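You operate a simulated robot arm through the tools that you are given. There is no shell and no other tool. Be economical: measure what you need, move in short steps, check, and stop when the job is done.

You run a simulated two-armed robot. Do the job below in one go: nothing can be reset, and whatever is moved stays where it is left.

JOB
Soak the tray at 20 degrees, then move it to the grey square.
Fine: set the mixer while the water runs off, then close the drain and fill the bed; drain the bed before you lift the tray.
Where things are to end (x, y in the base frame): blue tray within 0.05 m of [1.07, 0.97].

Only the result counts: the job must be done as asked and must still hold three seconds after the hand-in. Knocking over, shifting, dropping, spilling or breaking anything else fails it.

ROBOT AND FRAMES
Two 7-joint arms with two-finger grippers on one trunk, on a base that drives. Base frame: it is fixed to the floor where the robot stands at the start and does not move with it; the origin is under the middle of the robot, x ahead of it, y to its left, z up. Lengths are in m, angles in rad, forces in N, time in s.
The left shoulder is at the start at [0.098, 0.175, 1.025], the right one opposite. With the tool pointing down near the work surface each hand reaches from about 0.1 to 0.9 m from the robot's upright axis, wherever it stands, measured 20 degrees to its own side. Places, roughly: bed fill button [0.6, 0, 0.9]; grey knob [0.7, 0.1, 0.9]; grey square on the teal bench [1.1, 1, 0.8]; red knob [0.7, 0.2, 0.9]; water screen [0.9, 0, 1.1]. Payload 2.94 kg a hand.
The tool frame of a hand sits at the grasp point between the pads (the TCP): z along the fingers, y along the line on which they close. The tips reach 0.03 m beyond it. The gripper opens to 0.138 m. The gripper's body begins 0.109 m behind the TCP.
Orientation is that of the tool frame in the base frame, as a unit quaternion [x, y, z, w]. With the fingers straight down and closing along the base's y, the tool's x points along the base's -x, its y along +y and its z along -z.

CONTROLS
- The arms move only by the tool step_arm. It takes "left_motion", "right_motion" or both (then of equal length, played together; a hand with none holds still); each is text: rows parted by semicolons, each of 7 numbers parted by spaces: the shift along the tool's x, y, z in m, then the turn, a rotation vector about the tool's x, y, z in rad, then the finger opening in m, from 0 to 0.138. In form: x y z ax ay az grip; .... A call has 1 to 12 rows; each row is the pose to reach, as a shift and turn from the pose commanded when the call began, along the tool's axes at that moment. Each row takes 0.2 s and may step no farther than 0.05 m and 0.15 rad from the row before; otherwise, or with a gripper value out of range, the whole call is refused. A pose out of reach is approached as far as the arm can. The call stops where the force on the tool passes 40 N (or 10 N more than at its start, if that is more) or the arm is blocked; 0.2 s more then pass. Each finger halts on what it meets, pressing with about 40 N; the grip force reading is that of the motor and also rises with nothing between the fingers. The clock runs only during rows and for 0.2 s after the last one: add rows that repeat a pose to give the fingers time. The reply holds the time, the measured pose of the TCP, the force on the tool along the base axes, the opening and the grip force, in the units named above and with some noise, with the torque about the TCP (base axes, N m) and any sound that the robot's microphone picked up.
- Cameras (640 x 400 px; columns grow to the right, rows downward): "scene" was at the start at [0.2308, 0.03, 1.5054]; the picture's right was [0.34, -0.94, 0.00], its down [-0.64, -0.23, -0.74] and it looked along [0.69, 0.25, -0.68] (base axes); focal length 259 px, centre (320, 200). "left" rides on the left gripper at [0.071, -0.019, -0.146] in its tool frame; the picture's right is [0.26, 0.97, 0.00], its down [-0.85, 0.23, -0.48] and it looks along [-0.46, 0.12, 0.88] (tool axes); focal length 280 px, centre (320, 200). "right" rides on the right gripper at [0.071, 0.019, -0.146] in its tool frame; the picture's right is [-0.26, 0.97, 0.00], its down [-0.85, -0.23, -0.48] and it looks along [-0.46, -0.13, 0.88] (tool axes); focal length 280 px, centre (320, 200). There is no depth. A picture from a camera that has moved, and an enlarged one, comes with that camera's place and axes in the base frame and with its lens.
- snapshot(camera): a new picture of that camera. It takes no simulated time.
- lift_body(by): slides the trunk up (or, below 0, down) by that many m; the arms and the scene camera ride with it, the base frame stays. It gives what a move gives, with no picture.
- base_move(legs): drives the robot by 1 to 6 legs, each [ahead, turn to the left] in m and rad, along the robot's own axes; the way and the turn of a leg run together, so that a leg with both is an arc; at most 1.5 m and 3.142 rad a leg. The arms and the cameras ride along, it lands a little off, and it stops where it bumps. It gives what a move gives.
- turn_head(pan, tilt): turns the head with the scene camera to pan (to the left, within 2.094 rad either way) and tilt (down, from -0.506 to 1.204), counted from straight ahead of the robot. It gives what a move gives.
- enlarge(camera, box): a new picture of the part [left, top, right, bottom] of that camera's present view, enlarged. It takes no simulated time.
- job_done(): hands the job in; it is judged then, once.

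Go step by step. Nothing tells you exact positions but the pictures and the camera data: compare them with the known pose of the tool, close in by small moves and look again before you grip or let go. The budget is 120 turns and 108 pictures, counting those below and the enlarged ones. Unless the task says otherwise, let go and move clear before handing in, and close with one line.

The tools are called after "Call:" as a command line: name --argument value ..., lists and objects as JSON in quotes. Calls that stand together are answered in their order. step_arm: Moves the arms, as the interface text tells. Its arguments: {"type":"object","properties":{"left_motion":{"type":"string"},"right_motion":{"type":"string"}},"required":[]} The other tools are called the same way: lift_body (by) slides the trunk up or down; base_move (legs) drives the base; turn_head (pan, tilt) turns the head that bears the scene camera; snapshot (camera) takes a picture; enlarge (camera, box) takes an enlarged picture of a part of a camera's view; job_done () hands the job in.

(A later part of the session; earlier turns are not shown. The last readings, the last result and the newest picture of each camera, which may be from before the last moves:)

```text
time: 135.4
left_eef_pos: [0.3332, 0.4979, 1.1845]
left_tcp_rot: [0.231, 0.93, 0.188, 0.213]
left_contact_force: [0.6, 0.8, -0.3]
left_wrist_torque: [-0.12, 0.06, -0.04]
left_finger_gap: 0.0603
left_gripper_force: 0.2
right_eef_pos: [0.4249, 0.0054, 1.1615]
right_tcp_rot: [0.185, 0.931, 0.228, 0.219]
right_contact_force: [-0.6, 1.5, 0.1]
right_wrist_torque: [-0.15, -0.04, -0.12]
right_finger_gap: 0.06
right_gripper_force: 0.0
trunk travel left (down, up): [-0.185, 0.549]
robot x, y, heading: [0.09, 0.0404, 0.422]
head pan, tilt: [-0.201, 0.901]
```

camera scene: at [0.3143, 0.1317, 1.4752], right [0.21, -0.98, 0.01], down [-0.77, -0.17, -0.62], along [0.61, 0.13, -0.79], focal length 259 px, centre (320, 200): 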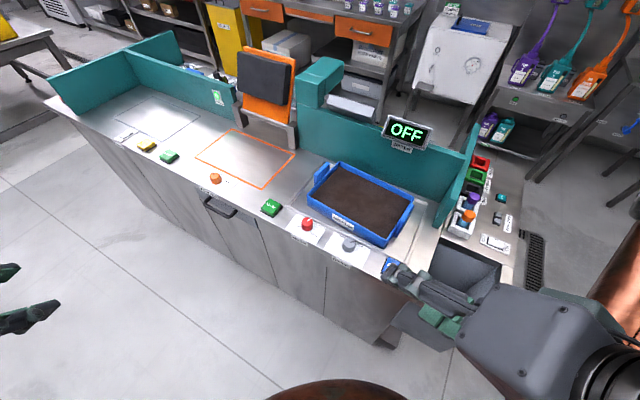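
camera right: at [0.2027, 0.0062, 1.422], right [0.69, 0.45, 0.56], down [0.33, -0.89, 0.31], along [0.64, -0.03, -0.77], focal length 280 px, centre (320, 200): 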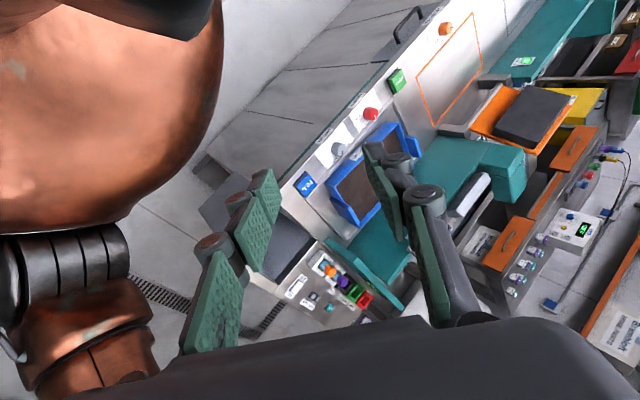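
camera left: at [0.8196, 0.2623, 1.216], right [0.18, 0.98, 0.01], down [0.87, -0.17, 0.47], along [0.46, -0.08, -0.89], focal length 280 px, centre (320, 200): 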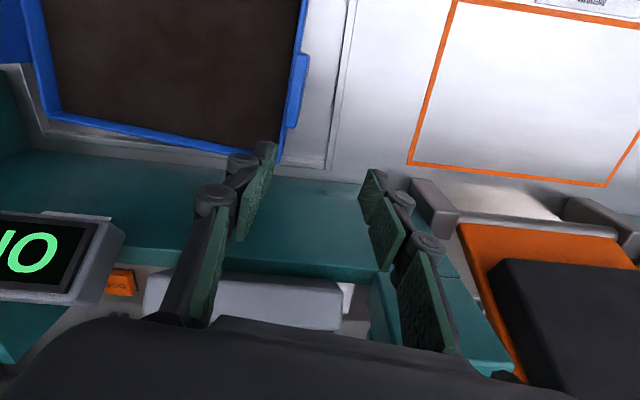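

The motion is small at this moment. I'll back the base off now, so the base takes a fresh hold.

Call:
base_move --legs '[[-0.12, 0.0]]'

Call:
turn_head --pan -0.201 --tilt 0.901

Call:
turn_head --pan -0.201 --tilt 0.901

Call:
turn_head --pan -0.201 --tilt 0.901

```text
time: 136.1
left_eef_pos: [0.3196, 0.4995, 1.1611]
left_tcp_rot: [0.252, 0.926, 0.183, 0.212]
left_contact_force: [-2.7, -2.2, 1.3]
left_wrist_torque: [0.33, -0.23, 0.11]
left_finger_gap: 0.0598
left_gripper_force: 0.0
right_eef_pos: [0.422, 0.0031, 1.1515]
right_tcp_rot: [0.225, 0.917, 0.217, 0.247]
right_contact_force: [-2.8, -1.1, -1.3]
right_wrist_torque: [0.12, -0.35, 0.02]
right_finger_gap: 0.0601
right_gripper_force: 0.0
trunk travel left (down, up): [-0.185, 0.549]
robot x, y, heading: [0.0798, 0.0338, 0.416]
head pan, tilt: [-0.201, 0.901]
stopped in leg 1: the robot was blocked; the commanded pose is now the measured one
```

```text
time: 136.7
left_eef_pos: [0.3633, 0.4093, 1.186]
left_tcp_rot: [0.266, 0.921, 0.215, 0.186]
left_contact_force: [4.9, -4.4, -2.4]
left_wrist_torque: [0.6, 0.37, 0.37]
left_finger_gap: 0.06
left_gripper_force: 0.0
right_eef_pos: [0.4559, -0.0859, 1.1321]
right_tcp_rot: [0.231, 0.916, 0.242, 0.22]
right_contact_force: [2.8, -4.2, -0.5]
right_wrist_torque: [0.36, 0.24, 0.23]
right_finger_gap: 0.06
right_gripper_force: 0.0
trunk travel left (down, up): [-0.185, 0.549]
robot x, y, heading: [0.0795, 0.0365, 0.409]
head pan, tilt: [-0.201, 0.901]
```

```text
time: 137.3
left_eef_pos: [0.3028, 0.5408, 1.156]
left_tcp_rot: [0.229, 0.933, 0.169, 0.22]
left_contact_force: [-3.8, 0.9, 2.5]
left_wrist_torque: [-0.1, -0.2, 0.0]
left_finger_gap: 0.0598
left_gripper_force: 0.1
right_eef_pos: [0.4099, 0.0415, 1.1609]
right_tcp_rot: [0.195, 0.928, 0.204, 0.244]
right_contact_force: [0.9, -1.0, 0.8]
right_wrist_torque: [0.06, 0.11, 0.13]
right_finger_gap: 0.0601
right_gripper_force: 0.0
trunk travel left (down, up): [-0.185, 0.549]
robot x, y, heading: [0.0807, 0.0342, 0.423]
head pan, tilt: [-0.201, 0.901]
```

```text
time: 137.9
left_eef_pos: [0.3726, 0.3985, 1.1933]
left_tcp_rot: [0.266, 0.922, 0.213, 0.182]
left_contact_force: [4.0, -0.8, -0.3]
left_wrist_torque: [0.07, 0.39, 0.07]
left_finger_gap: 0.0603
left_gripper_force: 0.1
right_eef_pos: [0.4713, -0.0949, 1.1355]
right_tcp_rot: [0.236, 0.917, 0.251, 0.203]
right_contact_force: [0.9, 0.0, 1.7]
right_wrist_torque: [-0.08, 0.22, -0.03]
right_finger_gap: 0.0599
right_gripper_force: 0.0
trunk travel left (down, up): [-0.185, 0.549]
robot x, y, heading: [0.0833, 0.0324, 0.408]
head pan, tilt: [-0.201, 0.901]
```

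The base drive stops at once. I'll try a few more short backward drives, since each gains a little.

Call:
base_move --legs '[[-0.3, 0.0]]'

Call:
base_move --legs '[[-0.3, 0.0]]'

Call:
base_move --legs '[[-0.3, 0.0]]'

Call:
base_move --legs '[[-0.3, 0.0]]'

```text
time: 138.7
left_eef_pos: [0.2947, 0.5137, 1.168]
left_tcp_rot: [0.227, 0.925, 0.22, 0.212]
left_contact_force: [-3.0, 0.4, 2.0]
left_wrist_torque: [-0.21, -0.21, -0.16]
left_finger_gap: 0.0602
left_gripper_force: 0.0
right_eef_pos: [0.4107, 0.0116, 1.1319]
right_tcp_rot: [0.174, 0.929, 0.197, 0.26]
right_contact_force: [0.5, 1.8, -1.1]
right_wrist_torque: [-0.18, 0.12, -0.09]
right_finger_gap: 0.06
right_gripper_force: 0.1
trunk travel left (down, up): [-0.185, 0.549]
robot x, y, heading: [0.0844, 0.0326, 0.449]
head pan, tilt: [-0.201, 0.901]
stopped in leg 1: the robot was blocked; the commanded pose is now the measured one
```

```text
time: 139.4
left_eef_pos: [0.3096, 0.5005, 1.1286]
left_tcp_rot: [0.272, 0.918, 0.187, 0.218]
left_contact_force: [-5.1, 3.1, -5.0]
left_wrist_torque: [-0.19, -0.68, -0.32]
left_finger_gap: 0.0599
left_gripper_force: 0.2
right_eef_pos: [0.4022, 0.0079, 1.1352]
right_tcp_rot: [0.225, 0.907, 0.197, 0.297]
right_contact_force: [-3.4, -0.1, -2.6]
right_wrist_torque: [-0.01, -0.47, -0.07]
right_finger_gap: 0.0601
right_gripper_force: 0.1
trunk travel left (down, up): [-0.185, 0.549]
robot x, y, heading: [0.0713, 0.0321, 0.425]
head pan, tilt: [-0.201, 0.901]
stopped in leg 1: the robot was blocked; the commanded pose is now the measured one
```

```text
time: 140.4
left_eef_pos: [0.3314, 0.3932, 1.1613]
left_tcp_rot: [0.291, 0.903, 0.252, 0.192]
left_contact_force: [2.3, -0.2, -1.3]
left_wrist_torque: [0.22, 0.21, 0.2]
left_finger_gap: 0.0597
left_gripper_force: 0.1
right_eef_pos: [0.4408, -0.0996, 1.0997]
right_tcp_rot: [0.22, 0.91, 0.213, 0.28]
right_contact_force: [-1.4, -2.6, 2.1]
right_wrist_torque: [0.19, 0.03, 0.16]
right_finger_gap: 0.0603
right_gripper_force: 0.0
trunk travel left (down, up): [-0.185, 0.549]
robot x, y, heading: [0.0598, 0.0233, 0.448]
head pan, tilt: [-0.201, 0.901]
stopped in leg 1: the robot was blocked; the commanded pose is now the measured one
```

```text
time: 141.1
left_eef_pos: [0.2959, 0.4091, 1.1694]
left_tcp_rot: [0.264, 0.898, 0.289, 0.203]
left_contact_force: [-0.1, 5.3, -0.4]
left_wrist_torque: [-0.47, -0.01, -0.3]
left_finger_gap: 0.0602
left_gripper_force: 0.1
right_eef_pos: [0.4144, -0.0837, 1.0722]
right_tcp_rot: [0.16, 0.924, 0.181, 0.297]
right_contact_force: [0.4, 0.2, 0.8]
right_wrist_torque: [-0.06, 0.04, -0.04]
right_finger_gap: 0.0603
right_gripper_force: 0.1
trunk travel left (down, up): [-0.185, 0.549]
robot x, y, heading: [0.0505, 0.0188, 0.464]
head pan, tilt: [-0.201, 0.901]
stopped in leg 1: the robot was blocked; the commanded pose is now the measured one
```

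It's creeping back and the sway is reduced. I'll continue.

Call:
base_move --legs '[[-0.3, 0.0]]'

Call:
base_move --legs '[[-0.3, 0.0]]'

Call:
base_move --legs '[[-0.3, 0.0]]'

Call:
base_move --legs '[[-0.3, 0.0]]'

Call:
base_move --legs '[[-0.3, 0.0]]'

Call:
snapshot --camera "scene"

```text
time: 142.1
left_eef_pos: [0.2223, 0.4788, 1.1399]
left_tcp_rot: [0.221, 0.912, 0.193, 0.286]
left_contact_force: [-39.7, 21.7, 8.3]
left_wrist_torque: [-1.46, -2.73, -1.76]
left_finger_gap: 0.0598
left_gripper_force: 0.3
right_eef_pos: [0.3545, -0.0461, 1.0875]
right_tcp_rot: [0.153, 0.924, 0.15, 0.315]
right_contact_force: [9.6, 13.2, -0.4]
right_wrist_torque: [-1.29, 0.86, -0.76]
right_finger_gap: 0.0601
right_gripper_force: 0.3
trunk travel left (down, up): [-0.185, 0.549]
robot x, y, heading: [0.024, 0.0084, 0.444]
head pan, tilt: [-0.201, 0.901]
stopped in leg 1: the robot was blocked; the commanded pose is now the measured one
```

```text
time: 142.8
left_eef_pos: [0.2751, 0.4391, 1.1311]
left_tcp_rot: [0.316, 0.883, 0.219, 0.27]
left_contact_force: [0.3, 0.5, 1.4]
left_wrist_torque: [-0.06, 0.14, 0.05]
left_finger_gap: 0.06
left_gripper_force: 0.1
right_eef_pos: [0.3947, -0.1267, 1.0606]
right_tcp_rot: [0.299, 0.897, 0.167, 0.28]
right_contact_force: [2.2, -0.6, -0.3]
right_wrist_torque: [-0.02, 0.29, -0.04]
right_finger_gap: 0.06
right_gripper_force: 0.1
trunk travel left (down, up): [-0.185, 0.549]
robot x, y, heading: [0.0204, 0.0057, 0.422]
head pan, tilt: [-0.201, 0.901]
stopped in leg 1: the robot was blocked; the commanded pose is now the measured one
```

```text
time: 143.5
left_eef_pos: [0.2611, 0.3809, 1.1447]
left_tcp_rot: [0.262, 0.906, 0.232, 0.238]
left_contact_force: [-1.2, 0.1, 1.0]
left_wrist_torque: [-0.11, -0.03, -0.12]
left_finger_gap: 0.0604
left_gripper_force: 0.2
right_eef_pos: [0.397, -0.2017, 1.0529]
right_tcp_rot: [0.334, 0.866, 0.208, 0.307]
right_contact_force: [-1.3, 1.7, 0.6]
right_wrist_torque: [-0.21, -0.03, -0.15]
right_finger_gap: 0.0603
right_gripper_force: 0.1
trunk travel left (down, up): [-0.185, 0.549]
robot x, y, heading: [0.0159, 0.0029, 0.42]
head pan, tilt: [-0.201, 0.901]
stopped in leg 1: the robot was blocked; the commanded pose is now the measured one
```

```text
time: 144.4
left_eef_pos: [0.2412, 0.4103, 1.1142]
left_tcp_rot: [0.259, 0.913, 0.196, 0.246]
left_contact_force: [1.5, -3.9, -10.0]
left_wrist_torque: [0.49, -0.47, 0.16]
left_finger_gap: 0.06
left_gripper_force: 0.0
right_eef_pos: [0.3797, -0.164, 1.0678]
right_tcp_rot: [0.32, 0.85, 0.225, 0.352]
right_contact_force: [2.5, 5.0, 5.1]
right_wrist_torque: [-0.55, 0.45, -0.32]
right_finger_gap: 0.06
right_gripper_force: 0.1
trunk travel left (down, up): [-0.185, 0.549]
robot x, y, heading: [0.0036, 0.0005, 0.423]
head pan, tilt: [-0.201, 0.901]
stopped in leg 1: the robot was blocked; the commanded pose is now the measured one
```

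```text
time: 145.4
left_eef_pos: [0.1689, 0.4462, 1.1164]
left_tcp_rot: [0.244, 0.908, 0.191, 0.283]
left_contact_force: [-1.4, 1.4, -1.8]
left_wrist_torque: [-0.14, -0.2, -0.11]
left_finger_gap: 0.0601
left_gripper_force: 0.0
right_eef_pos: [0.306, -0.1249, 1.0859]
right_tcp_rot: [0.306, 0.847, 0.21, 0.38]
right_contact_force: [-2.9, -1.2, 1.8]
right_wrist_torque: [0.02, -0.04, 0.1]
right_finger_gap: 0.0602
right_gripper_force: 0.0
trunk travel left (down, up): [-0.185, 0.549]
robot x, y, heading: [-0.0335, -0.0137, 0.425]
head pan, tilt: [-0.201, 0.901]
stopped in leg 1: the robot was blocked; the commanded pose is now the measured one
```

```text
17 pictures are left
camera scene: at [0.1491, 0.1337, 1.4832], right [0.22, -0.97, 0.05], down [-0.75, -0.2, -0.63], along [0.63, 0.1, -0.77], focal length 259 px, centre (320, 200)
```

scene: 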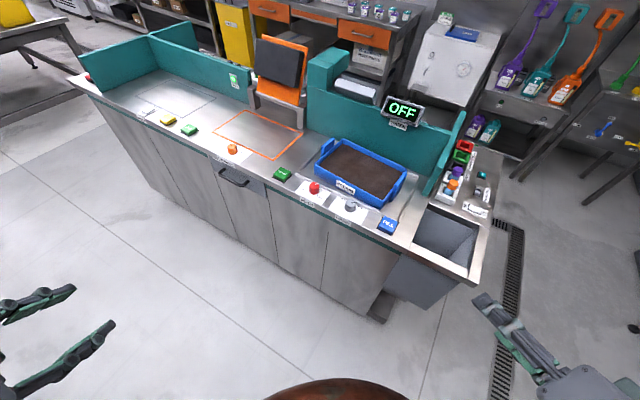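

The robot is clear of the bench now. I'll let it settle with no motion.

Call:
turn_head --pan -0.201 --tilt 0.901

Call:
turn_head --pan -0.201 --tilt 0.901

Call:
turn_head --pan -0.201 --tilt 0.901

Call:
turn_head --pan -0.201 --tilt 0.901

Call:
turn_head --pan -0.201 --tilt 0.901

Call:
turn_head --pan -0.201 --tilt 0.901

```text
time: 146.0
left_eef_pos: [0.1941, 0.4057, 1.1618]
left_tcp_rot: [0.293, 0.875, 0.251, 0.293]
left_contact_force: [1.2, -1.5, 1.6]
left_wrist_torque: [0.13, 0.17, 0.16]
left_finger_gap: 0.0602
left_gripper_force: 0.0
right_eef_pos: [0.3234, -0.1401, 1.0751]
right_tcp_rot: [0.324, 0.85, 0.232, 0.344]
right_contact_force: [1.6, -0.1, -0.2]
right_wrist_torque: [0.0, 0.14, 0.03]
right_finger_gap: 0.06
right_gripper_force: 0.1
trunk travel left (down, up): [-0.185, 0.549]
robot x, y, heading: [-0.0338, -0.0194, 0.427]
head pan, tilt: [-0.201, 0.901]
```

```text
time: 146.6
left_eef_pos: [0.1974, 0.4092, 1.1272]
left_tcp_rot: [0.261, 0.902, 0.212, 0.272]
left_contact_force: [-1.3, 1.4, -5.0]
left_wrist_torque: [0.06, -0.52, -0.07]
left_finger_gap: 0.0598
left_gripper_force: 0.0
right_eef_pos: [0.3297, -0.1586, 1.0683]
right_tcp_rot: [0.319, 0.849, 0.224, 0.355]
right_contact_force: [-0.1, 1.9, -0.3]
right_wrist_torque: [-0.12, 0.05, -0.14]
right_finger_gap: 0.0601
right_gripper_force: 0.0
trunk travel left (down, up): [-0.185, 0.549]
robot x, y, heading: [-0.0296, -0.0197, 0.426]
head pan, tilt: [-0.201, 0.901]
```

```text
time: 147.2
left_eef_pos: [0.1712, 0.4565, 1.1257]
left_tcp_rot: [0.26, 0.892, 0.214, 0.301]
left_contact_force: [-0.3, 0.4, -1.6]
left_wrist_torque: [-0.05, -0.24, -0.08]
left_finger_gap: 0.0601
left_gripper_force: 0.1
right_eef_pos: [0.304, -0.1037, 1.0886]
right_tcp_rot: [0.307, 0.85, 0.211, 0.371]
right_contact_force: [-0.5, -0.3, 0.4]
right_wrist_torque: [0.0, -0.02, 0.07]
right_finger_gap: 0.0599
right_gripper_force: 0.0
trunk travel left (down, up): [-0.185, 0.549]
robot x, y, heading: [-0.0328, -0.0136, 0.426]
head pan, tilt: [-0.201, 0.901]
```

```text
time: 147.8
left_eef_pos: [0.2088, 0.3764, 1.1511]
left_tcp_rot: [0.28, 0.888, 0.243, 0.272]
left_contact_force: [0.1, 2.9, -0.2]
left_wrist_torque: [-0.28, 0.04, -0.24]
left_finger_gap: 0.0602
left_gripper_force: 0.0
right_eef_pos: [0.3377, -0.1812, 1.0712]
right_tcp_rot: [0.326, 0.848, 0.241, 0.343]
right_contact_force: [-1.5, 1.2, 0.9]
right_wrist_torque: [-0.14, 0.06, -0.18]
right_finger_gap: 0.0602
right_gripper_force: 0.1
trunk travel left (down, up): [-0.185, 0.549]
robot x, y, heading: [-0.0373, -0.0173, 0.42]
head pan, tilt: [-0.201, 0.901]
```

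```text
time: 148.4
left_eef_pos: [0.1715, 0.4536, 1.1316]
left_tcp_rot: [0.265, 0.894, 0.21, 0.294]
left_contact_force: [1.4, -0.5, 2.1]
left_wrist_torque: [0.0, 0.31, 0.05]
left_finger_gap: 0.0601
left_gripper_force: 0.1
right_eef_pos: [0.3053, -0.1089, 1.0902]
right_tcp_rot: [0.307, 0.85, 0.211, 0.373]
right_contact_force: [-0.4, -1.0, -0.8]
right_wrist_torque: [0.04, -0.1, 0.04]
right_finger_gap: 0.0597
right_gripper_force: 0.0
trunk travel left (down, up): [-0.185, 0.549]
robot x, y, heading: [-0.0353, -0.0142, 0.426]
head pan, tilt: [-0.201, 0.901]
```

```text
time: 149.0
left_eef_pos: [0.1967, 0.4055, 1.1523]
left_tcp_rot: [0.28, 0.888, 0.231, 0.282]
left_contact_force: [0.4, -0.8, 1.1]
left_wrist_torque: [0.15, 0.05, 0.17]
left_finger_gap: 0.0599
left_gripper_force: 0.0
right_eef_pos: [0.325, -0.1511, 1.0771]
right_tcp_rot: [0.321, 0.849, 0.23, 0.352]
right_contact_force: [-0.8, 0.7, -0.2]
right_wrist_torque: [-0.03, -0.03, -0.04]
right_finger_gap: 0.0599
right_gripper_force: 0.0
trunk travel left (down, up): [-0.185, 0.549]
robot x, y, heading: [-0.0336, -0.0188, 0.419]
head pan, tilt: [-0.201, 0.901]
```

It's settling (amplitude about 3 cm). I'll wait a bit more before re-posing the arms.

Call:
turn_head --pan -0.201 --tilt 0.901

Call:
turn_head --pan -0.201 --tilt 0.901

Call:
turn_head --pan -0.201 --tilt 0.901

Call:
turn_head --pan -0.201 --tilt 0.901

Call:
turn_head --pan -0.201 --tilt 0.901

Call:
turn_head --pan -0.201 --tilt 0.901

Call:
turn_head --pan -0.201 --tilt 0.901

Call:
turn_head --pan -0.201 --tilt 0.901

```text
time: 149.6
left_eef_pos: [0.1963, 0.4055, 1.14]
left_tcp_rot: [0.269, 0.894, 0.225, 0.279]
left_contact_force: [-1.2, 3.5, -0.3]
left_wrist_torque: [-0.18, -0.2, -0.19]
left_finger_gap: 0.0598
left_gripper_force: 0.0
right_eef_pos: [0.3275, -0.1578, 1.0711]
right_tcp_rot: [0.319, 0.848, 0.229, 0.354]
right_contact_force: [-0.7, 0.3, 0.8]
right_wrist_torque: [-0.09, 0.1, -0.1]
right_finger_gap: 0.0601
right_gripper_force: 0.1
trunk travel left (down, up): [-0.185, 0.549]
robot x, y, heading: [-0.0306, -0.02, 0.426]
head pan, tilt: [-0.201, 0.901]
```

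```text
time: 150.2
left_eef_pos: [0.171, 0.456, 1.1282]
left_tcp_rot: [0.261, 0.892, 0.216, 0.3]
left_contact_force: [-0.4, -1.5, 1.3]
left_wrist_torque: [0.1, 0.1, 0.16]
left_finger_gap: 0.0598
left_gripper_force: 0.0
right_eef_pos: [0.304, -0.1046, 1.0899]
right_tcp_rot: [0.307, 0.851, 0.21, 0.371]
right_contact_force: [-0.3, -1.0, 0.8]
right_wrist_torque: [0.03, 0.13, 0.09]
right_finger_gap: 0.0601
right_gripper_force: 0.0
trunk travel left (down, up): [-0.185, 0.549]
robot x, y, heading: [-0.0345, -0.0162, 0.429]
head pan, tilt: [-0.201, 0.901]
```

```text
time: 150.8
left_eef_pos: [0.2051, 0.3839, 1.1513]
left_tcp_rot: [0.28, 0.888, 0.24, 0.275]
left_contact_force: [0.2, -0.5, -3.6]
left_wrist_torque: [0.17, -0.33, -0.02]
left_finger_gap: 0.0599
left_gripper_force: 0.0
right_eef_pos: [0.334, -0.1737, 1.074]
right_tcp_rot: [0.325, 0.848, 0.238, 0.345]
right_contact_force: [0.3, 1.1, -0.3]
right_wrist_torque: [0.0, -0.01, -0.06]
right_finger_gap: 0.0599
right_gripper_force: 0.2
trunk travel left (down, up): [-0.185, 0.549]
robot x, y, heading: [-0.0372, -0.0186, 0.425]
head pan, tilt: [-0.201, 0.901]
```

```text
time: 151.4
left_eef_pos: [0.1827, 0.4326, 1.1412]
left_tcp_rot: [0.269, 0.893, 0.215, 0.289]
left_contact_force: [0.9, -0.5, 1.4]
left_wrist_torque: [0.03, 0.02, 0.05]
left_finger_gap: 0.0604
left_gripper_force: 0.0
right_eef_pos: [0.3149, -0.1307, 1.0816]
right_tcp_rot: [0.313, 0.849, 0.217, 0.366]
right_contact_force: [0.4, -0.7, 0.4]
right_wrist_torque: [0.02, 0.02, 0.03]
right_finger_gap: 0.0597
right_gripper_force: 0.0
trunk travel left (down, up): [-0.185, 0.549]
robot x, y, heading: [-0.0364, -0.0164, 0.419]
head pan, tilt: [-0.201, 0.901]
```

```text
time: 152.0
left_eef_pos: [0.1792, 0.4389, 1.1308]
left_tcp_rot: [0.266, 0.892, 0.219, 0.294]
left_contact_force: [-1.6, -2.7, -8.7]
left_wrist_torque: [0.58, -0.83, 0.19]
left_finger_gap: 0.0599
left_gripper_force: 0.1
right_eef_pos: [0.3126, -0.1195, 1.0835]
right_tcp_rot: [0.311, 0.85, 0.217, 0.365]
right_contact_force: [0.1, -0.7, -1.2]
right_wrist_torque: [0.02, -0.12, 0.0]
right_finger_gap: 0.0599
right_gripper_force: 0.0
trunk travel left (down, up): [-0.185, 0.549]
robot x, y, heading: [-0.0343, -0.0169, 0.425]
head pan, tilt: [-0.201, 0.901]
```

```text
time: 152.6
left_eef_pos: [0.2065, 0.3832, 1.1491]
left_tcp_rot: [0.278, 0.888, 0.24, 0.276]
left_contact_force: [0.1, 1.5, 0.6]
left_wrist_torque: [-0.19, 0.07, -0.19]
left_finger_gap: 0.0602
left_gripper_force: 0.1
right_eef_pos: [0.335, -0.1739, 1.0734]
right_tcp_rot: [0.324, 0.848, 0.237, 0.346]
right_contact_force: [-0.2, 1.4, 0.3]
right_wrist_torque: [-0.1, 0.06, -0.15]
right_finger_gap: 0.0597
right_gripper_force: 0.1
trunk travel left (down, up): [-0.185, 0.549]
robot x, y, heading: [-0.035, -0.0164, 0.42]
head pan, tilt: [-0.201, 0.901]
```

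```text
time: 153.2
left_eef_pos: [0.1803, 0.4377, 1.1378]
left_tcp_rot: [0.268, 0.893, 0.215, 0.29]
left_contact_force: [0.9, 0.8, 4.1]
left_wrist_torque: [-0.19, 0.42, -0.01]
left_finger_gap: 0.06
left_gripper_force: 0.0
right_eef_pos: [0.3127, -0.1246, 1.0849]
right_tcp_rot: [0.312, 0.849, 0.216, 0.367]
right_contact_force: [-0.4, -0.2, 0.0]
right_wrist_torque: [-0.03, -0.05, -0.01]
right_finger_gap: 0.0601
right_gripper_force: 0.1
trunk travel left (down, up): [-0.185, 0.549]
robot x, y, heading: [-0.0343, -0.0174, 0.427]
head pan, tilt: [-0.201, 0.901]
```

```text
time: 153.8
left_eef_pos: [0.1815, 0.4366, 1.1339]
left_tcp_rot: [0.265, 0.892, 0.221, 0.292]
left_contact_force: [-0.2, -0.7, -2.2]
left_wrist_torque: [0.15, -0.39, 0.04]
left_finger_gap: 0.0604
left_gripper_force: 0.1
right_eef_pos: [0.313, -0.1247, 1.0821]
right_tcp_rot: [0.312, 0.85, 0.218, 0.364]
right_contact_force: [1.1, 0.2, -0.9]
right_wrist_torque: [0.07, -0.04, 0.05]
right_finger_gap: 0.0598
right_gripper_force: 0.1
trunk travel left (down, up): [-0.185, 0.549]
robot x, y, heading: [-0.0326, -0.0173, 0.418]
head pan, tilt: [-0.201, 0.901]
```

Nearly at rest. I'll bring the hands to a tidy posture: fingers down, right hand farther forward, slowly.

Call:
step_arm --left_motion "0 0 0 0.033 0.071 -0.096 0.06; 0 0 0 0.065 0.141 -0.191 0.06; 0 0 0 0.098 0.212 -0.287 0.06; 0 0 0 0.13 0.282 -0.383 0.06; 0 0 0 0.163 0.353 -0.479 0.06; 0 0 0 0.196 0.424 -0.574 0.06; 0 0 0 0.228 0.494 -0.67 0.06; 0 0 0 0.261 0.565 -0.766 0.06; 0 0 0 0.293 0.635 -0.861 0.06; 0 0 0 0.326 0.706 -0.957 0.06" --right_motion "-0.0064 0.0144 0.0089 0.029 0.088 -0.105 0.06; -0.0128 0.0288 0.0178 0.059 0.175 -0.21 0.06; -0.0192 0.0432 0.0267 0.088 0.263 -0.315 0.06; -0.0256 0.0576 0.0356 0.117 0.351 -0.42 0.06; -0.032 0.072 0.0445 0.147 0.439 -0.526 0.06; -0.0384 0.0864 0.0534 0.176 0.526 -0.631 0.06; -0.0448 0.1008 0.0623 0.205 0.614 -0.736 0.06; -0.0512 0.1152 0.0712 0.234 0.702 -0.841 0.06; -0.0576 0.1296 0.08 0.264 0.789 -0.946 0.06; -0.064 0.144 0.089 0.293 0.877 -1.051 0.06"

Call:
snapshot --camera "scene"

```text
time: 156.0
left_eef_pos: [0.1831, 0.4343, 1.1326]
left_tcp_rot: [-0.21, 0.978, 0.0, 0.0]
left_contact_force: [1.1, 0.3, 0.3]
left_wrist_torque: [0.01, 0.08, 0.01]
left_finger_gap: 0.0599
left_gripper_force: 0.1
right_eef_pos: [0.4683, -0.0523, 1.1437]
right_tcp_rot: [-0.212, 0.977, -0.001, -0.001]
right_contact_force: [0.4, 0.1, -0.1]
right_wrist_torque: [0.0, -0.07, 0.0]
right_finger_gap: 0.0599
right_gripper_force: 0.1
trunk travel left (down, up): [-0.185, 0.549]
robot x, y, heading: [-0.0344, -0.02, 0.425]
head pan, tilt: [-0.201, 0.901]
```

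```text
16 pictures are left
camera scene: at [0.1646, 0.1259, 1.4806], right [0.22, -0.97, 0.04], down [-0.75, -0.2, -0.63], along [0.62, 0.11, -0.78], focal length 259 px, centre (320, 200)
```

scene: 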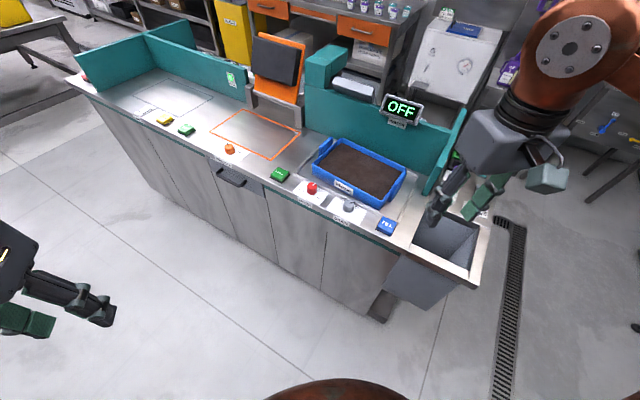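

The call ran cleanly and the robot is at rest. Now I'll drive to a spot squarely in front of the tray, about (0.25, 0.29) at heading -0.31.

Call:
base_move --legs '[[0, 0.407], [0.423, 0], [0, -1.142]]'

Call:
turn_head --pan 0.0 --tilt 0.9

Call:
snapshot --camera "scene"

```text
time: 157.2
left_eef_pos: [0.1074, 0.4445, 1.1061]
left_tcp_rot: [-0.308, 0.951, -0.03, -0.016]
left_contact_force: [1.8, 2.4, -0.6]
left_wrist_torque: [-0.35, 0.23, -0.03]
left_finger_gap: 0.0598
left_gripper_force: 0.1
right_eef_pos: [0.4889, 0.0539, 1.1079]
right_tcp_rot: [-0.339, 0.941, -0.003, -0.009]
right_contact_force: [0.7, -0.4, 0.0]
right_wrist_torque: [0.02, -0.01, -0.01]
right_finger_gap: 0.0601
right_gripper_force: 0.1
trunk travel left (down, up): [-0.185, 0.549]
robot x, y, heading: [-0.0258, -0.0168, 0.686]
head pan, tilt: [-0.201, 0.901]
stopped in leg 1: the robot was blocked; the commanded pose is now the measured one
```

```text
time: 158.0
left_eef_pos: [0.0276, 0.5358, 1.0825]
left_tcp_rot: [-0.324, 0.945, -0.044, -0.002]
left_contact_force: [3.8, -1.2, -0.4]
left_wrist_torque: [-0.01, 0.41, 0.0]
left_finger_gap: 0.0599
left_gripper_force: 0.0
right_eef_pos: [0.4148, 0.157, 1.135]
right_tcp_rot: [-0.349, 0.936, -0.047, 0.004]
right_contact_force: [-0.8, -2.4, -0.3]
right_wrist_torque: [0.17, -0.12, 0.06]
right_finger_gap: 0.0601
right_gripper_force: 0.2
trunk travel left (down, up): [-0.185, 0.549]
robot x, y, heading: [-0.0343, -0.0189, 0.679]
head pan, tilt: [0.0, 0.901]
```

```text
15 pictures are left
camera scene: at [0.1268, 0.2178, 1.4758], right [0.62, -0.78, 0.06], down [-0.6, -0.53, -0.6], along [0.5, 0.34, -0.8], focal length 259 px, centre (320, 200)
```

scene: 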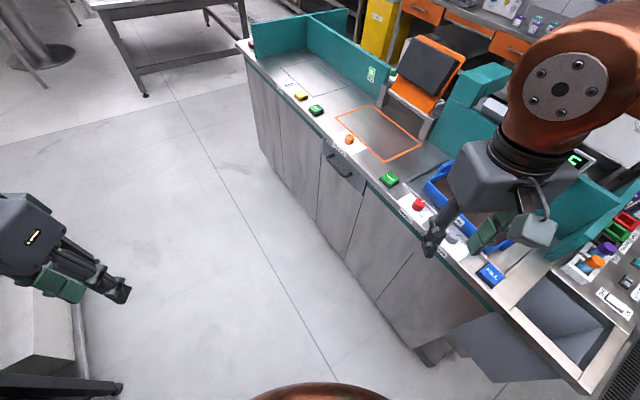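

The left arm side is close to a box and table, which probably blocked the turn. I'll let it calm, then drive forward along the present heading instead.

Call:
turn_head --pan 0.0 --tilt 0.901

Call:
turn_head --pan 0.0 --tilt 0.901

Call:
turn_head --pan 0.0 --tilt 0.901

Call:
turn_head --pan 0.0 --tilt 0.901

Call:
turn_head --pan 0.0 --tilt 0.901

Call:
base_move --legs '[[0.2, 0]]'

```text
time: 158.6
left_eef_pos: [0.1949, 0.4205, 1.1221]
left_tcp_rot: [-0.304, 0.95, 0.044, -0.055]
left_contact_force: [-7.3, 0.9, 1.1]
left_wrist_torque: [0.11, -0.82, 0.0]
left_finger_gap: 0.0599
left_gripper_force: 0.0
right_eef_pos: [0.5666, 0.0088, 1.0833]
right_tcp_rot: [-0.314, 0.948, 0.04, -0.044]
right_contact_force: [2.3, 5.8, -0.2]
right_wrist_torque: [-0.59, 0.34, 0.01]
right_finger_gap: 0.0599
right_gripper_force: 0.1
trunk travel left (down, up): [-0.185, 0.549]
robot x, y, heading: [-0.03, -0.0176, 0.664]
head pan, tilt: [0.0, 0.901]
```

```text
time: 159.2
left_eef_pos: [0.0352, 0.5521, 1.0846]
left_tcp_rot: [-0.374, 0.927, -0.032, -0.015]
left_contact_force: [9.0, -1.0, -5.2]
left_wrist_torque: [0.05, 1.09, -0.03]
left_finger_gap: 0.0599
left_gripper_force: 0.0
right_eef_pos: [0.4635, 0.2125, 1.1063]
right_tcp_rot: [-0.393, 0.919, -0.034, -0.027]
right_contact_force: [-13.8, 12.4, -1.9]
right_wrist_torque: [-1.6, -1.74, 0.25]
right_finger_gap: 0.0597
right_gripper_force: 0.0
trunk travel left (down, up): [-0.185, 0.549]
robot x, y, heading: [-0.0199, -0.0099, 0.655]
head pan, tilt: [0.0, 0.901]
```

```text
time: 159.8
left_eef_pos: [0.1212, 0.3834, 1.1498]
left_tcp_rot: [-0.3, 0.953, 0.042, -0.004]
left_contact_force: [-5.5, -1.2, 2.9]
left_wrist_torque: [0.1, -0.72, -0.03]
left_finger_gap: 0.0601
left_gripper_force: 0.2
right_eef_pos: [0.4897, -0.0289, 1.123]
right_tcp_rot: [-0.315, 0.948, 0.047, -0.005]
right_contact_force: [-0.8, 1.4, 4.1]
right_wrist_torque: [-0.2, 0.04, 0.04]
right_finger_gap: 0.0602
right_gripper_force: 0.0
trunk travel left (down, up): [-0.185, 0.549]
robot x, y, heading: [-0.0349, -0.0131, 0.669]
head pan, tilt: [0.0, 0.901]
```

```text
time: 160.4
left_eef_pos: [0.0263, 0.5108, 1.1034]
left_tcp_rot: [-0.323, 0.946, -0.034, 0.012]
left_contact_force: [0.8, -2.5, 2.0]
left_wrist_torque: [0.26, 0.18, 0.01]
left_finger_gap: 0.0598
left_gripper_force: 0.0
right_eef_pos: [0.4152, 0.125, 1.1463]
right_tcp_rot: [-0.345, 0.938, -0.032, 0.013]
right_contact_force: [-3.1, -2.2, 0.7]
right_wrist_torque: [0.24, -0.3, 0.04]
right_finger_gap: 0.0601
right_gripper_force: 0.5
trunk travel left (down, up): [-0.185, 0.549]
robot x, y, heading: [-0.0338, -0.0153, 0.684]
head pan, tilt: [0.0, 0.901]
```

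```text
time: 161.0
left_eef_pos: [0.1201, 0.3988, 1.1387]
left_tcp_rot: [-0.303, 0.952, 0.041, -0.018]
left_contact_force: [-4.2, 2.1, -2.5]
left_wrist_torque: [-0.25, -0.42, -0.01]
left_finger_gap: 0.0601
left_gripper_force: 0.1
right_eef_pos: [0.4923, 0.0052, 1.1208]
right_tcp_rot: [-0.329, 0.943, 0.041, -0.009]
right_contact_force: [-2.5, -0.8, 4.7]
right_wrist_torque: [0.08, -0.29, -0.03]
right_finger_gap: 0.0601
right_gripper_force: 0.0
trunk travel left (down, up): [-0.185, 0.549]
robot x, y, heading: [-0.036, -0.0131, 0.658]
head pan, tilt: [0.0, 0.901]
```

```text
time: 161.7
left_eef_pos: [0.0645, 0.4988, 1.0773]
left_tcp_rot: [-0.329, 0.943, -0.044, 0.001]
left_contact_force: [-0.2, 3.9, -1.5]
left_wrist_torque: [-0.45, -0.15, 0.0]
left_finger_gap: 0.0603
left_gripper_force: 0.2
right_eef_pos: [0.4468, 0.1492, 1.1056]
right_tcp_rot: [-0.386, 0.922, -0.04, 0.002]
right_contact_force: [-0.9, 3.1, 0.0]
right_wrist_torque: [-0.44, -0.16, 0.02]
right_finger_gap: 0.0597
right_gripper_force: 0.2
trunk travel left (down, up): [-0.185, 0.549]
robot x, y, heading: [-0.0089, 0.0083, 0.747]
head pan, tilt: [0.0, 0.901]
stopped in leg 1: the robot was blocked; the commanded pose is now the measured one
```

Commanding both arms together seemed to damp the sway earlier. I'll try a joint hold with a gentle raise.

Call:
step_arm --left_motion "0 0 -0.005 0 0 0 0.06; 0 0 -0.01 0 0 0 0.06; 0 0 -0.015 0 0 0 0.06; 0 0 -0.02 0 0 0 0.06; 0 0 -0.02 0 0 0 0.06; 0 0 -0.02 0 0 0 0.06; 0 0 -0.02 0 0 0 0.06; 0 0 -0.02 0 0 0 0.06" --right_motion "0 0 -0.005 0 0 0 0.06; 0 0 -0.01 0 0 0 0.06; 0 0 -0.015 0 0 0 0.06; 0 0 -0.02 0 0 0 0.06; 0 0 -0.02 0 0 0 0.06; 0 0 -0.02 0 0 0 0.06; 0 0 -0.02 0 0 0 0.06; 0 0 -0.02 0 0 0 0.06"

Call:
step_arm --left_motion "0 0 0 0 0 0 0.06; 0 0 0 0 0 0 0.06; 0 0 0 0 0 0 0.06; 0 0 0 0 0 0 0.06; 0 0 0 0 0 0 0.06; 0 0 0 0 0 0 0.06; 0 0 0 0 0 0 0.06; 0 0 0 0 0 0 0.06" --right_motion "0 0 0 0 0 0 0.06; 0 0 0 0 0 0 0.06; 0 0 0 0 0 0 0.06; 0 0 0 0 0 0 0.06; 0 0 0 0 0 0 0.06; 0 0 0 0 0 0 0.06; 0 0 0 0 0 0 0.06; 0 0 0 0 0 0 0.06"

Call:
step_arm --left_motion "0 0 0 0 0 0 0.06; 0 0 0 0 0 0 0.06; 0 0 0 0 0 0 0.06; 0 0 0 0 0 0 0.06; 0 0 0 0 0 0 0.06; 0 0 0 0 0 0 0.06; 0 0 0 0 0 0 0.06; 0 0 0 0 0 0 0.06" --right_motion "0 0 0 0 0 0 0.06; 0 0 0 0 0 0 0.06; 0 0 0 0 0 0 0.06; 0 0 0 0 0 0 0.06; 0 0 0 0 0 0 0.06; 0 0 0 0 0 0 0.06; 0 0 0 0 0 0 0.06; 0 0 0 0 0 0 0.06"

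Call:
step_arm --left_motion "0 0 0 0 0 0 0.06; 0 0 0 0 0 0 0.06; 0 0 0 0 0 0 0.06; 0 0 0 0 0 0 0.06; 0 0 0 0 0 0 0.06; 0 0 0 0 0 0 0.06; 0 0 0 0 0 0 0.06; 0 0 0 0 0 0 0.06" --right_motion "0 0 0 0 0 0 0.06; 0 0 0 0 0 0 0.06; 0 0 0 0 0 0 0.06; 0 0 0 0 0 0 0.06; 0 0 0 0 0 0 0.06; 0 0 0 0 0 0 0.06; 0 0 0 0 0 0 0.06; 0 0 0 0 0 0 0.06"

```text
time: 162.0
left_eef_pos: [0.202, 0.3593, 1.1157]
left_tcp_rot: [-0.292, 0.954, 0.062, -0.042]
left_contact_force: [-1.2, 1.4, 3.3]
left_wrist_torque: [-0.17, -0.28, -0.02]
left_finger_gap: 0.06
left_gripper_force: 0.0
right_eef_pos: [0.5624, -0.0123, 1.0684]
right_tcp_rot: [-0.346, 0.936, 0.065, -0.03]
right_contact_force: [-0.1, 6.2, 4.2]
right_wrist_torque: [-0.82, 0.01, 0.06]
right_finger_gap: 0.0601
right_gripper_force: 0.1
trunk travel left (down, up): [-0.185, 0.549]
robot x, y, heading: [-0.0095, 0.0012, 0.723]
head pan, tilt: [0.0, 0.901]
stopped in row 1 (left hand): the arm was blocked; the commanded pose is now the measured one
```

```text
time: 162.4
left_eef_pos: [0.1109, 0.4876, 1.0682]
left_tcp_rot: [-0.261, 0.958, 0.104, -0.061]
left_contact_force: [4.0, 0.5, -1.0]
left_wrist_torque: [-0.03, 0.43, 0.08]
left_finger_gap: 0.06
left_gripper_force: 0.0
right_eef_pos: [0.4521, 0.1236, 1.1043]
right_tcp_rot: [-0.302, 0.951, 0.056, -0.033]
right_contact_force: [3.8, -4.3, -0.3]
right_wrist_torque: [0.55, 0.47, -0.01]
right_finger_gap: 0.0601
right_gripper_force: 0.1
trunk travel left (down, up): [-0.185, 0.549]
robot x, y, heading: [0.0037, 0.0128, 0.654]
head pan, tilt: [0.0, 0.901]
stopped in row 1 (left hand): the arm was blocked; the commanded pose is now the measured one
```

```text
time: 162.7
left_eef_pos: [-0.0117, 0.5917, 1.0169]
left_tcp_rot: [-0.282, 0.959, -0.019, 0.008]
left_contact_force: [8.3, -4.4, -1.1]
left_wrist_torque: [0.57, 0.94, -0.01]
left_finger_gap: 0.06
left_gripper_force: 0.0
right_eef_pos: [0.3347, 0.2527, 1.1118]
right_tcp_rot: [-0.359, 0.931, -0.064, 0.011]
right_contact_force: [-5.5, -1.7, 3.7]
right_wrist_torque: [0.43, -0.55, 0.17]
right_finger_gap: 0.0598
right_gripper_force: 0.1
trunk travel left (down, up): [-0.185, 0.549]
robot x, y, heading: [-0.0015, 0.0095, 0.71]
head pan, tilt: [0.0, 0.901]
stopped in row 1 (left hand): the arm was blocked; the commanded pose is now the measured one
```

```text
time: 163.1
left_eef_pos: [0.0913, 0.497, 1.0359]
left_tcp_rot: [-0.309, 0.947, -0.084, 0.007]
left_contact_force: [1.3, 1.0, 0.6]
left_wrist_torque: [-0.23, 0.08, -0.05]
left_finger_gap: 0.0601
left_gripper_force: 0.1
right_eef_pos: [0.4444, 0.1732, 1.0417]
right_tcp_rot: [-0.456, 0.883, -0.112, 0.013]
right_contact_force: [-1.6, -0.7, 0.3]
right_wrist_torque: [-0.07, -0.28, 0.02]
right_finger_gap: 0.0599
right_gripper_force: 0.1
trunk travel left (down, up): [-0.185, 0.549]
robot x, y, heading: [0.0231, 0.0347, 0.837]
head pan, tilt: [0.0, 0.901]
stopped in row 1 (left hand): the arm was blocked; the commanded pose is now the measured one
```

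Swaying again; the safest is to wait it out with no commands.

Call:
turn_head --pan 0.0 --tilt 0.901

Call:
turn_head --pan 0.0 --tilt 0.901

Call:
turn_head --pan 0.0 --tilt 0.901

Call:
turn_head --pan 0.0 --tilt 0.901

Call:
turn_head --pan 0.0 --tilt 0.901

Call:
turn_head --pan 0.0 --tilt 0.901

Call:
turn_head --pan 0.0 --tilt 0.901

Call:
turn_head --pan 0.0 --tilt 0.901

Call:
turn_head --pan 0.0 --tilt 0.901

Call:
turn_head --pan 0.0 --tilt 0.901

Call:
snapshot --camera "scene"

```text
time: 163.7
left_eef_pos: [0.183, 0.4307, 1.074]
left_tcp_rot: [-0.29, 0.946, 0.131, -0.057]
left_contact_force: [-4.9, -4.2, 2.9]
left_wrist_torque: [0.4, -0.63, -0.16]
left_finger_gap: 0.0601
left_gripper_force: 0.1
right_eef_pos: [0.5095, 0.0829, 1.0882]
right_tcp_rot: [-0.314, 0.945, 0.087, -0.023]
right_contact_force: [3.7, -3.2, 4.4]
right_wrist_torque: [0.37, 0.44, 0.08]
right_finger_gap: 0.0602
right_gripper_force: 0.2
trunk travel left (down, up): [-0.185, 0.549]
robot x, y, heading: [0.0359, 0.0408, 0.583]
head pan, tilt: [0.0, 0.901]
```

```text
time: 164.3
left_eef_pos: [0.0308, 0.5203, 1.0461]
left_tcp_rot: [-0.37, 0.929, 0.017, -0.013]
left_contact_force: [8.5, -4.5, 7.8]
left_wrist_torque: [0.7, 1.26, -0.04]
left_finger_gap: 0.0599
left_gripper_force: 0.0
right_eef_pos: [0.4464, 0.2588, 1.0719]
right_tcp_rot: [-0.475, 0.877, -0.052, 0.047]
right_contact_force: [3.5, -6.0, -0.9]
right_wrist_torque: [0.77, 0.26, 0.06]
right_finger_gap: 0.0601
right_gripper_force: 0.1
trunk travel left (down, up): [-0.185, 0.549]
robot x, y, heading: [0.057, 0.0865, 1.071]
head pan, tilt: [0.0, 0.901]
```

```text
time: 164.9
left_eef_pos: [0.1473, 0.4811, 1.0132]
left_tcp_rot: [-0.203, 0.973, 0.033, -0.101]
left_contact_force: [-5.5, 0.4, 4.0]
left_wrist_torque: [0.16, -0.73, 0.0]
left_finger_gap: 0.0598
left_gripper_force: 0.0
right_eef_pos: [0.4959, 0.1135, 1.0626]
right_tcp_rot: [-0.358, 0.933, 0.006, -0.016]
right_contact_force: [0.4, 1.4, 4.0]
right_wrist_torque: [-0.26, 0.02, 0.03]
right_finger_gap: 0.0598
right_gripper_force: 0.2
trunk travel left (down, up): [-0.185, 0.549]
robot x, y, heading: [0.0029, -0.0062, 0.581]
head pan, tilt: [0.0, 0.901]
```

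```text
time: 165.5
left_eef_pos: [0.0966, 0.4719, 1.0394]
left_tcp_rot: [-0.267, 0.963, -0.002, -0.025]
left_contact_force: [2.5, 3.2, -1.2]
left_wrist_torque: [-0.31, 0.2, 0.0]
left_finger_gap: 0.0601
left_gripper_force: 0.1
right_eef_pos: [0.45, 0.1331, 1.0549]
right_tcp_rot: [-0.39, 0.92, -0.03, -0.004]
right_contact_force: [1.2, 3.5, -0.1]
right_wrist_torque: [-0.41, 0.2, 0.03]
right_finger_gap: 0.0604
right_gripper_force: 0.0
trunk travel left (down, up): [-0.185, 0.549]
robot x, y, heading: [0.0143, 0.0081, 0.753]
head pan, tilt: [0.0, 0.901]
```

```text
time: 166.1
left_eef_pos: [0.0497, 0.4978, 1.0106]
left_tcp_rot: [-0.286, 0.956, -0.017, -0.059]
left_contact_force: [3.3, -0.2, -2.8]
left_wrist_torque: [-0.1, 0.37, -0.05]
left_finger_gap: 0.0599
left_gripper_force: 0.1
right_eef_pos: [0.4047, 0.1619, 1.0677]
right_tcp_rot: [-0.404, 0.913, -0.049, 0.013]
right_contact_force: [-0.4, 2.7, -2.0]
right_wrist_torque: [-0.29, -0.07, 0.04]
right_finger_gap: 0.0596
right_gripper_force: 0.0
trunk travel left (down, up): [-0.185, 0.549]
robot x, y, heading: [0.0168, 0.0066, 0.735]
head pan, tilt: [0.0, 0.901]
```

```text
time: 166.7
left_eef_pos: [0.1422, 0.4328, 1.0618]
left_tcp_rot: [-0.275, 0.96, 0.035, -0.047]
left_contact_force: [-3.3, 3.3, 2.5]
left_wrist_torque: [-0.42, -0.38, 0.02]
left_finger_gap: 0.0599
left_gripper_force: 0.1
right_eef_pos: [0.4978, 0.0888, 1.0441]
right_tcp_rot: [-0.388, 0.921, 0.0, -0.02]
right_contact_force: [1.1, 1.4, 0.9]
right_wrist_torque: [-0.15, 0.2, -0.05]
right_finger_gap: 0.06
right_gripper_force: 0.0
trunk travel left (down, up): [-0.185, 0.549]
robot x, y, heading: [0.0161, 0.0072, 0.734]
head pan, tilt: [0.0, 0.901]
```

```text
time: 167.3
left_eef_pos: [0.043, 0.5237, 1.0308]
left_tcp_rot: [-0.274, 0.961, -0.034, -0.003]
left_contact_force: [3.2, -2.2, -0.6]
left_wrist_torque: [0.06, 0.2, -0.04]
left_finger_gap: 0.0601
left_gripper_force: 0.0
right_eef_pos: [0.3957, 0.1895, 1.0769]
right_tcp_rot: [-0.396, 0.916, -0.065, 0.013]
right_contact_force: [-2.0, -0.9, 0.2]
right_wrist_torque: [0.1, -0.23, 0.09]
right_finger_gap: 0.0601
right_gripper_force: 0.0
trunk travel left (down, up): [-0.185, 0.549]
robot x, y, heading: [0.018, 0.0088, 0.745]
head pan, tilt: [0.0, 0.901]
```

```text
time: 167.9
left_eef_pos: [0.1293, 0.42, 1.0711]
left_tcp_rot: [-0.276, 0.959, 0.045, -0.042]
left_contact_force: [-1.9, -0.3, 2.1]
left_wrist_torque: [0.05, -0.37, -0.03]
left_finger_gap: 0.0601
left_gripper_force: 0.4
right_eef_pos: [0.4808, 0.0825, 1.0582]
right_tcp_rot: [-0.392, 0.92, 0.009, -0.009]
right_contact_force: [-1.7, -2.0, 3.4]
right_wrist_torque: [0.29, -0.16, -0.04]
right_finger_gap: 0.0598
right_gripper_force: 0.1
trunk travel left (down, up): [-0.185, 0.549]
robot x, y, heading: [0.0197, 0.0068, 0.738]
head pan, tilt: [0.0, 0.901]
```

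```text
time: 168.5
left_eef_pos: [0.0653, 0.5007, 1.0331]
left_tcp_rot: [-0.271, 0.961, -0.051, -0.005]
left_contact_force: [1.6, -1.0, -1.1]
left_wrist_torque: [0.12, 0.11, -0.01]
left_finger_gap: 0.0602
left_gripper_force: 0.1
right_eef_pos: [0.4149, 0.1751, 1.0687]
right_tcp_rot: [-0.409, 0.91, -0.066, 0.01]
right_contact_force: [-1.6, -1.9, -0.5]
right_wrist_torque: [0.19, -0.26, 0.09]
right_finger_gap: 0.0599
right_gripper_force: 0.2
trunk travel left (down, up): [-0.185, 0.549]
robot x, y, heading: [0.0201, 0.0147, 0.768]
head pan, tilt: [0.0, 0.901]
```

```text
time: 169.1
left_eef_pos: [0.1263, 0.447, 1.0629]
left_tcp_rot: [-0.289, 0.951, 0.099, -0.052]
left_contact_force: [-3.9, -1.9, 6.3]
left_wrist_torque: [0.24, -0.61, -0.06]
left_finger_gap: 0.0602
left_gripper_force: 0.5
right_eef_pos: [0.4504, 0.0884, 1.0845]
right_tcp_rot: [-0.356, 0.934, 0.024, 0.004]
right_contact_force: [1.8, -4.9, 8.2]
right_wrist_torque: [0.68, 0.15, 0.0]
right_finger_gap: 0.06
right_gripper_force: 0.1
trunk travel left (down, up): [-0.185, 0.549]
robot x, y, heading: [0.0275, 0.0172, 0.628]
head pan, tilt: [0.0, 0.901]
```

```text
14 pictures are left
camera scene: at [0.2619, 0.0571, 1.4864], right [0.58, -0.81, -0.07], down [-0.65, -0.42, -0.63], along [0.48, 0.42, -0.77], focal length 259 px, centre (320, 200)
```

scene: 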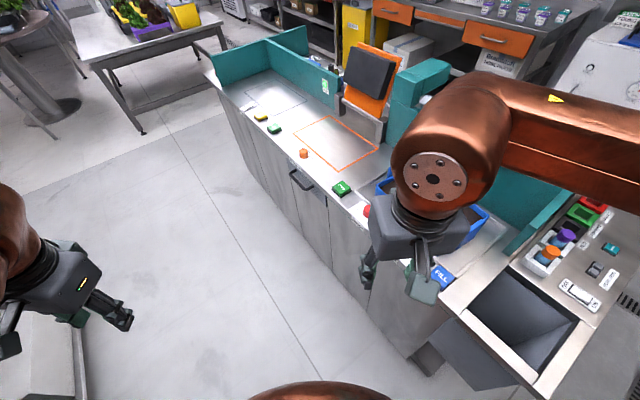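

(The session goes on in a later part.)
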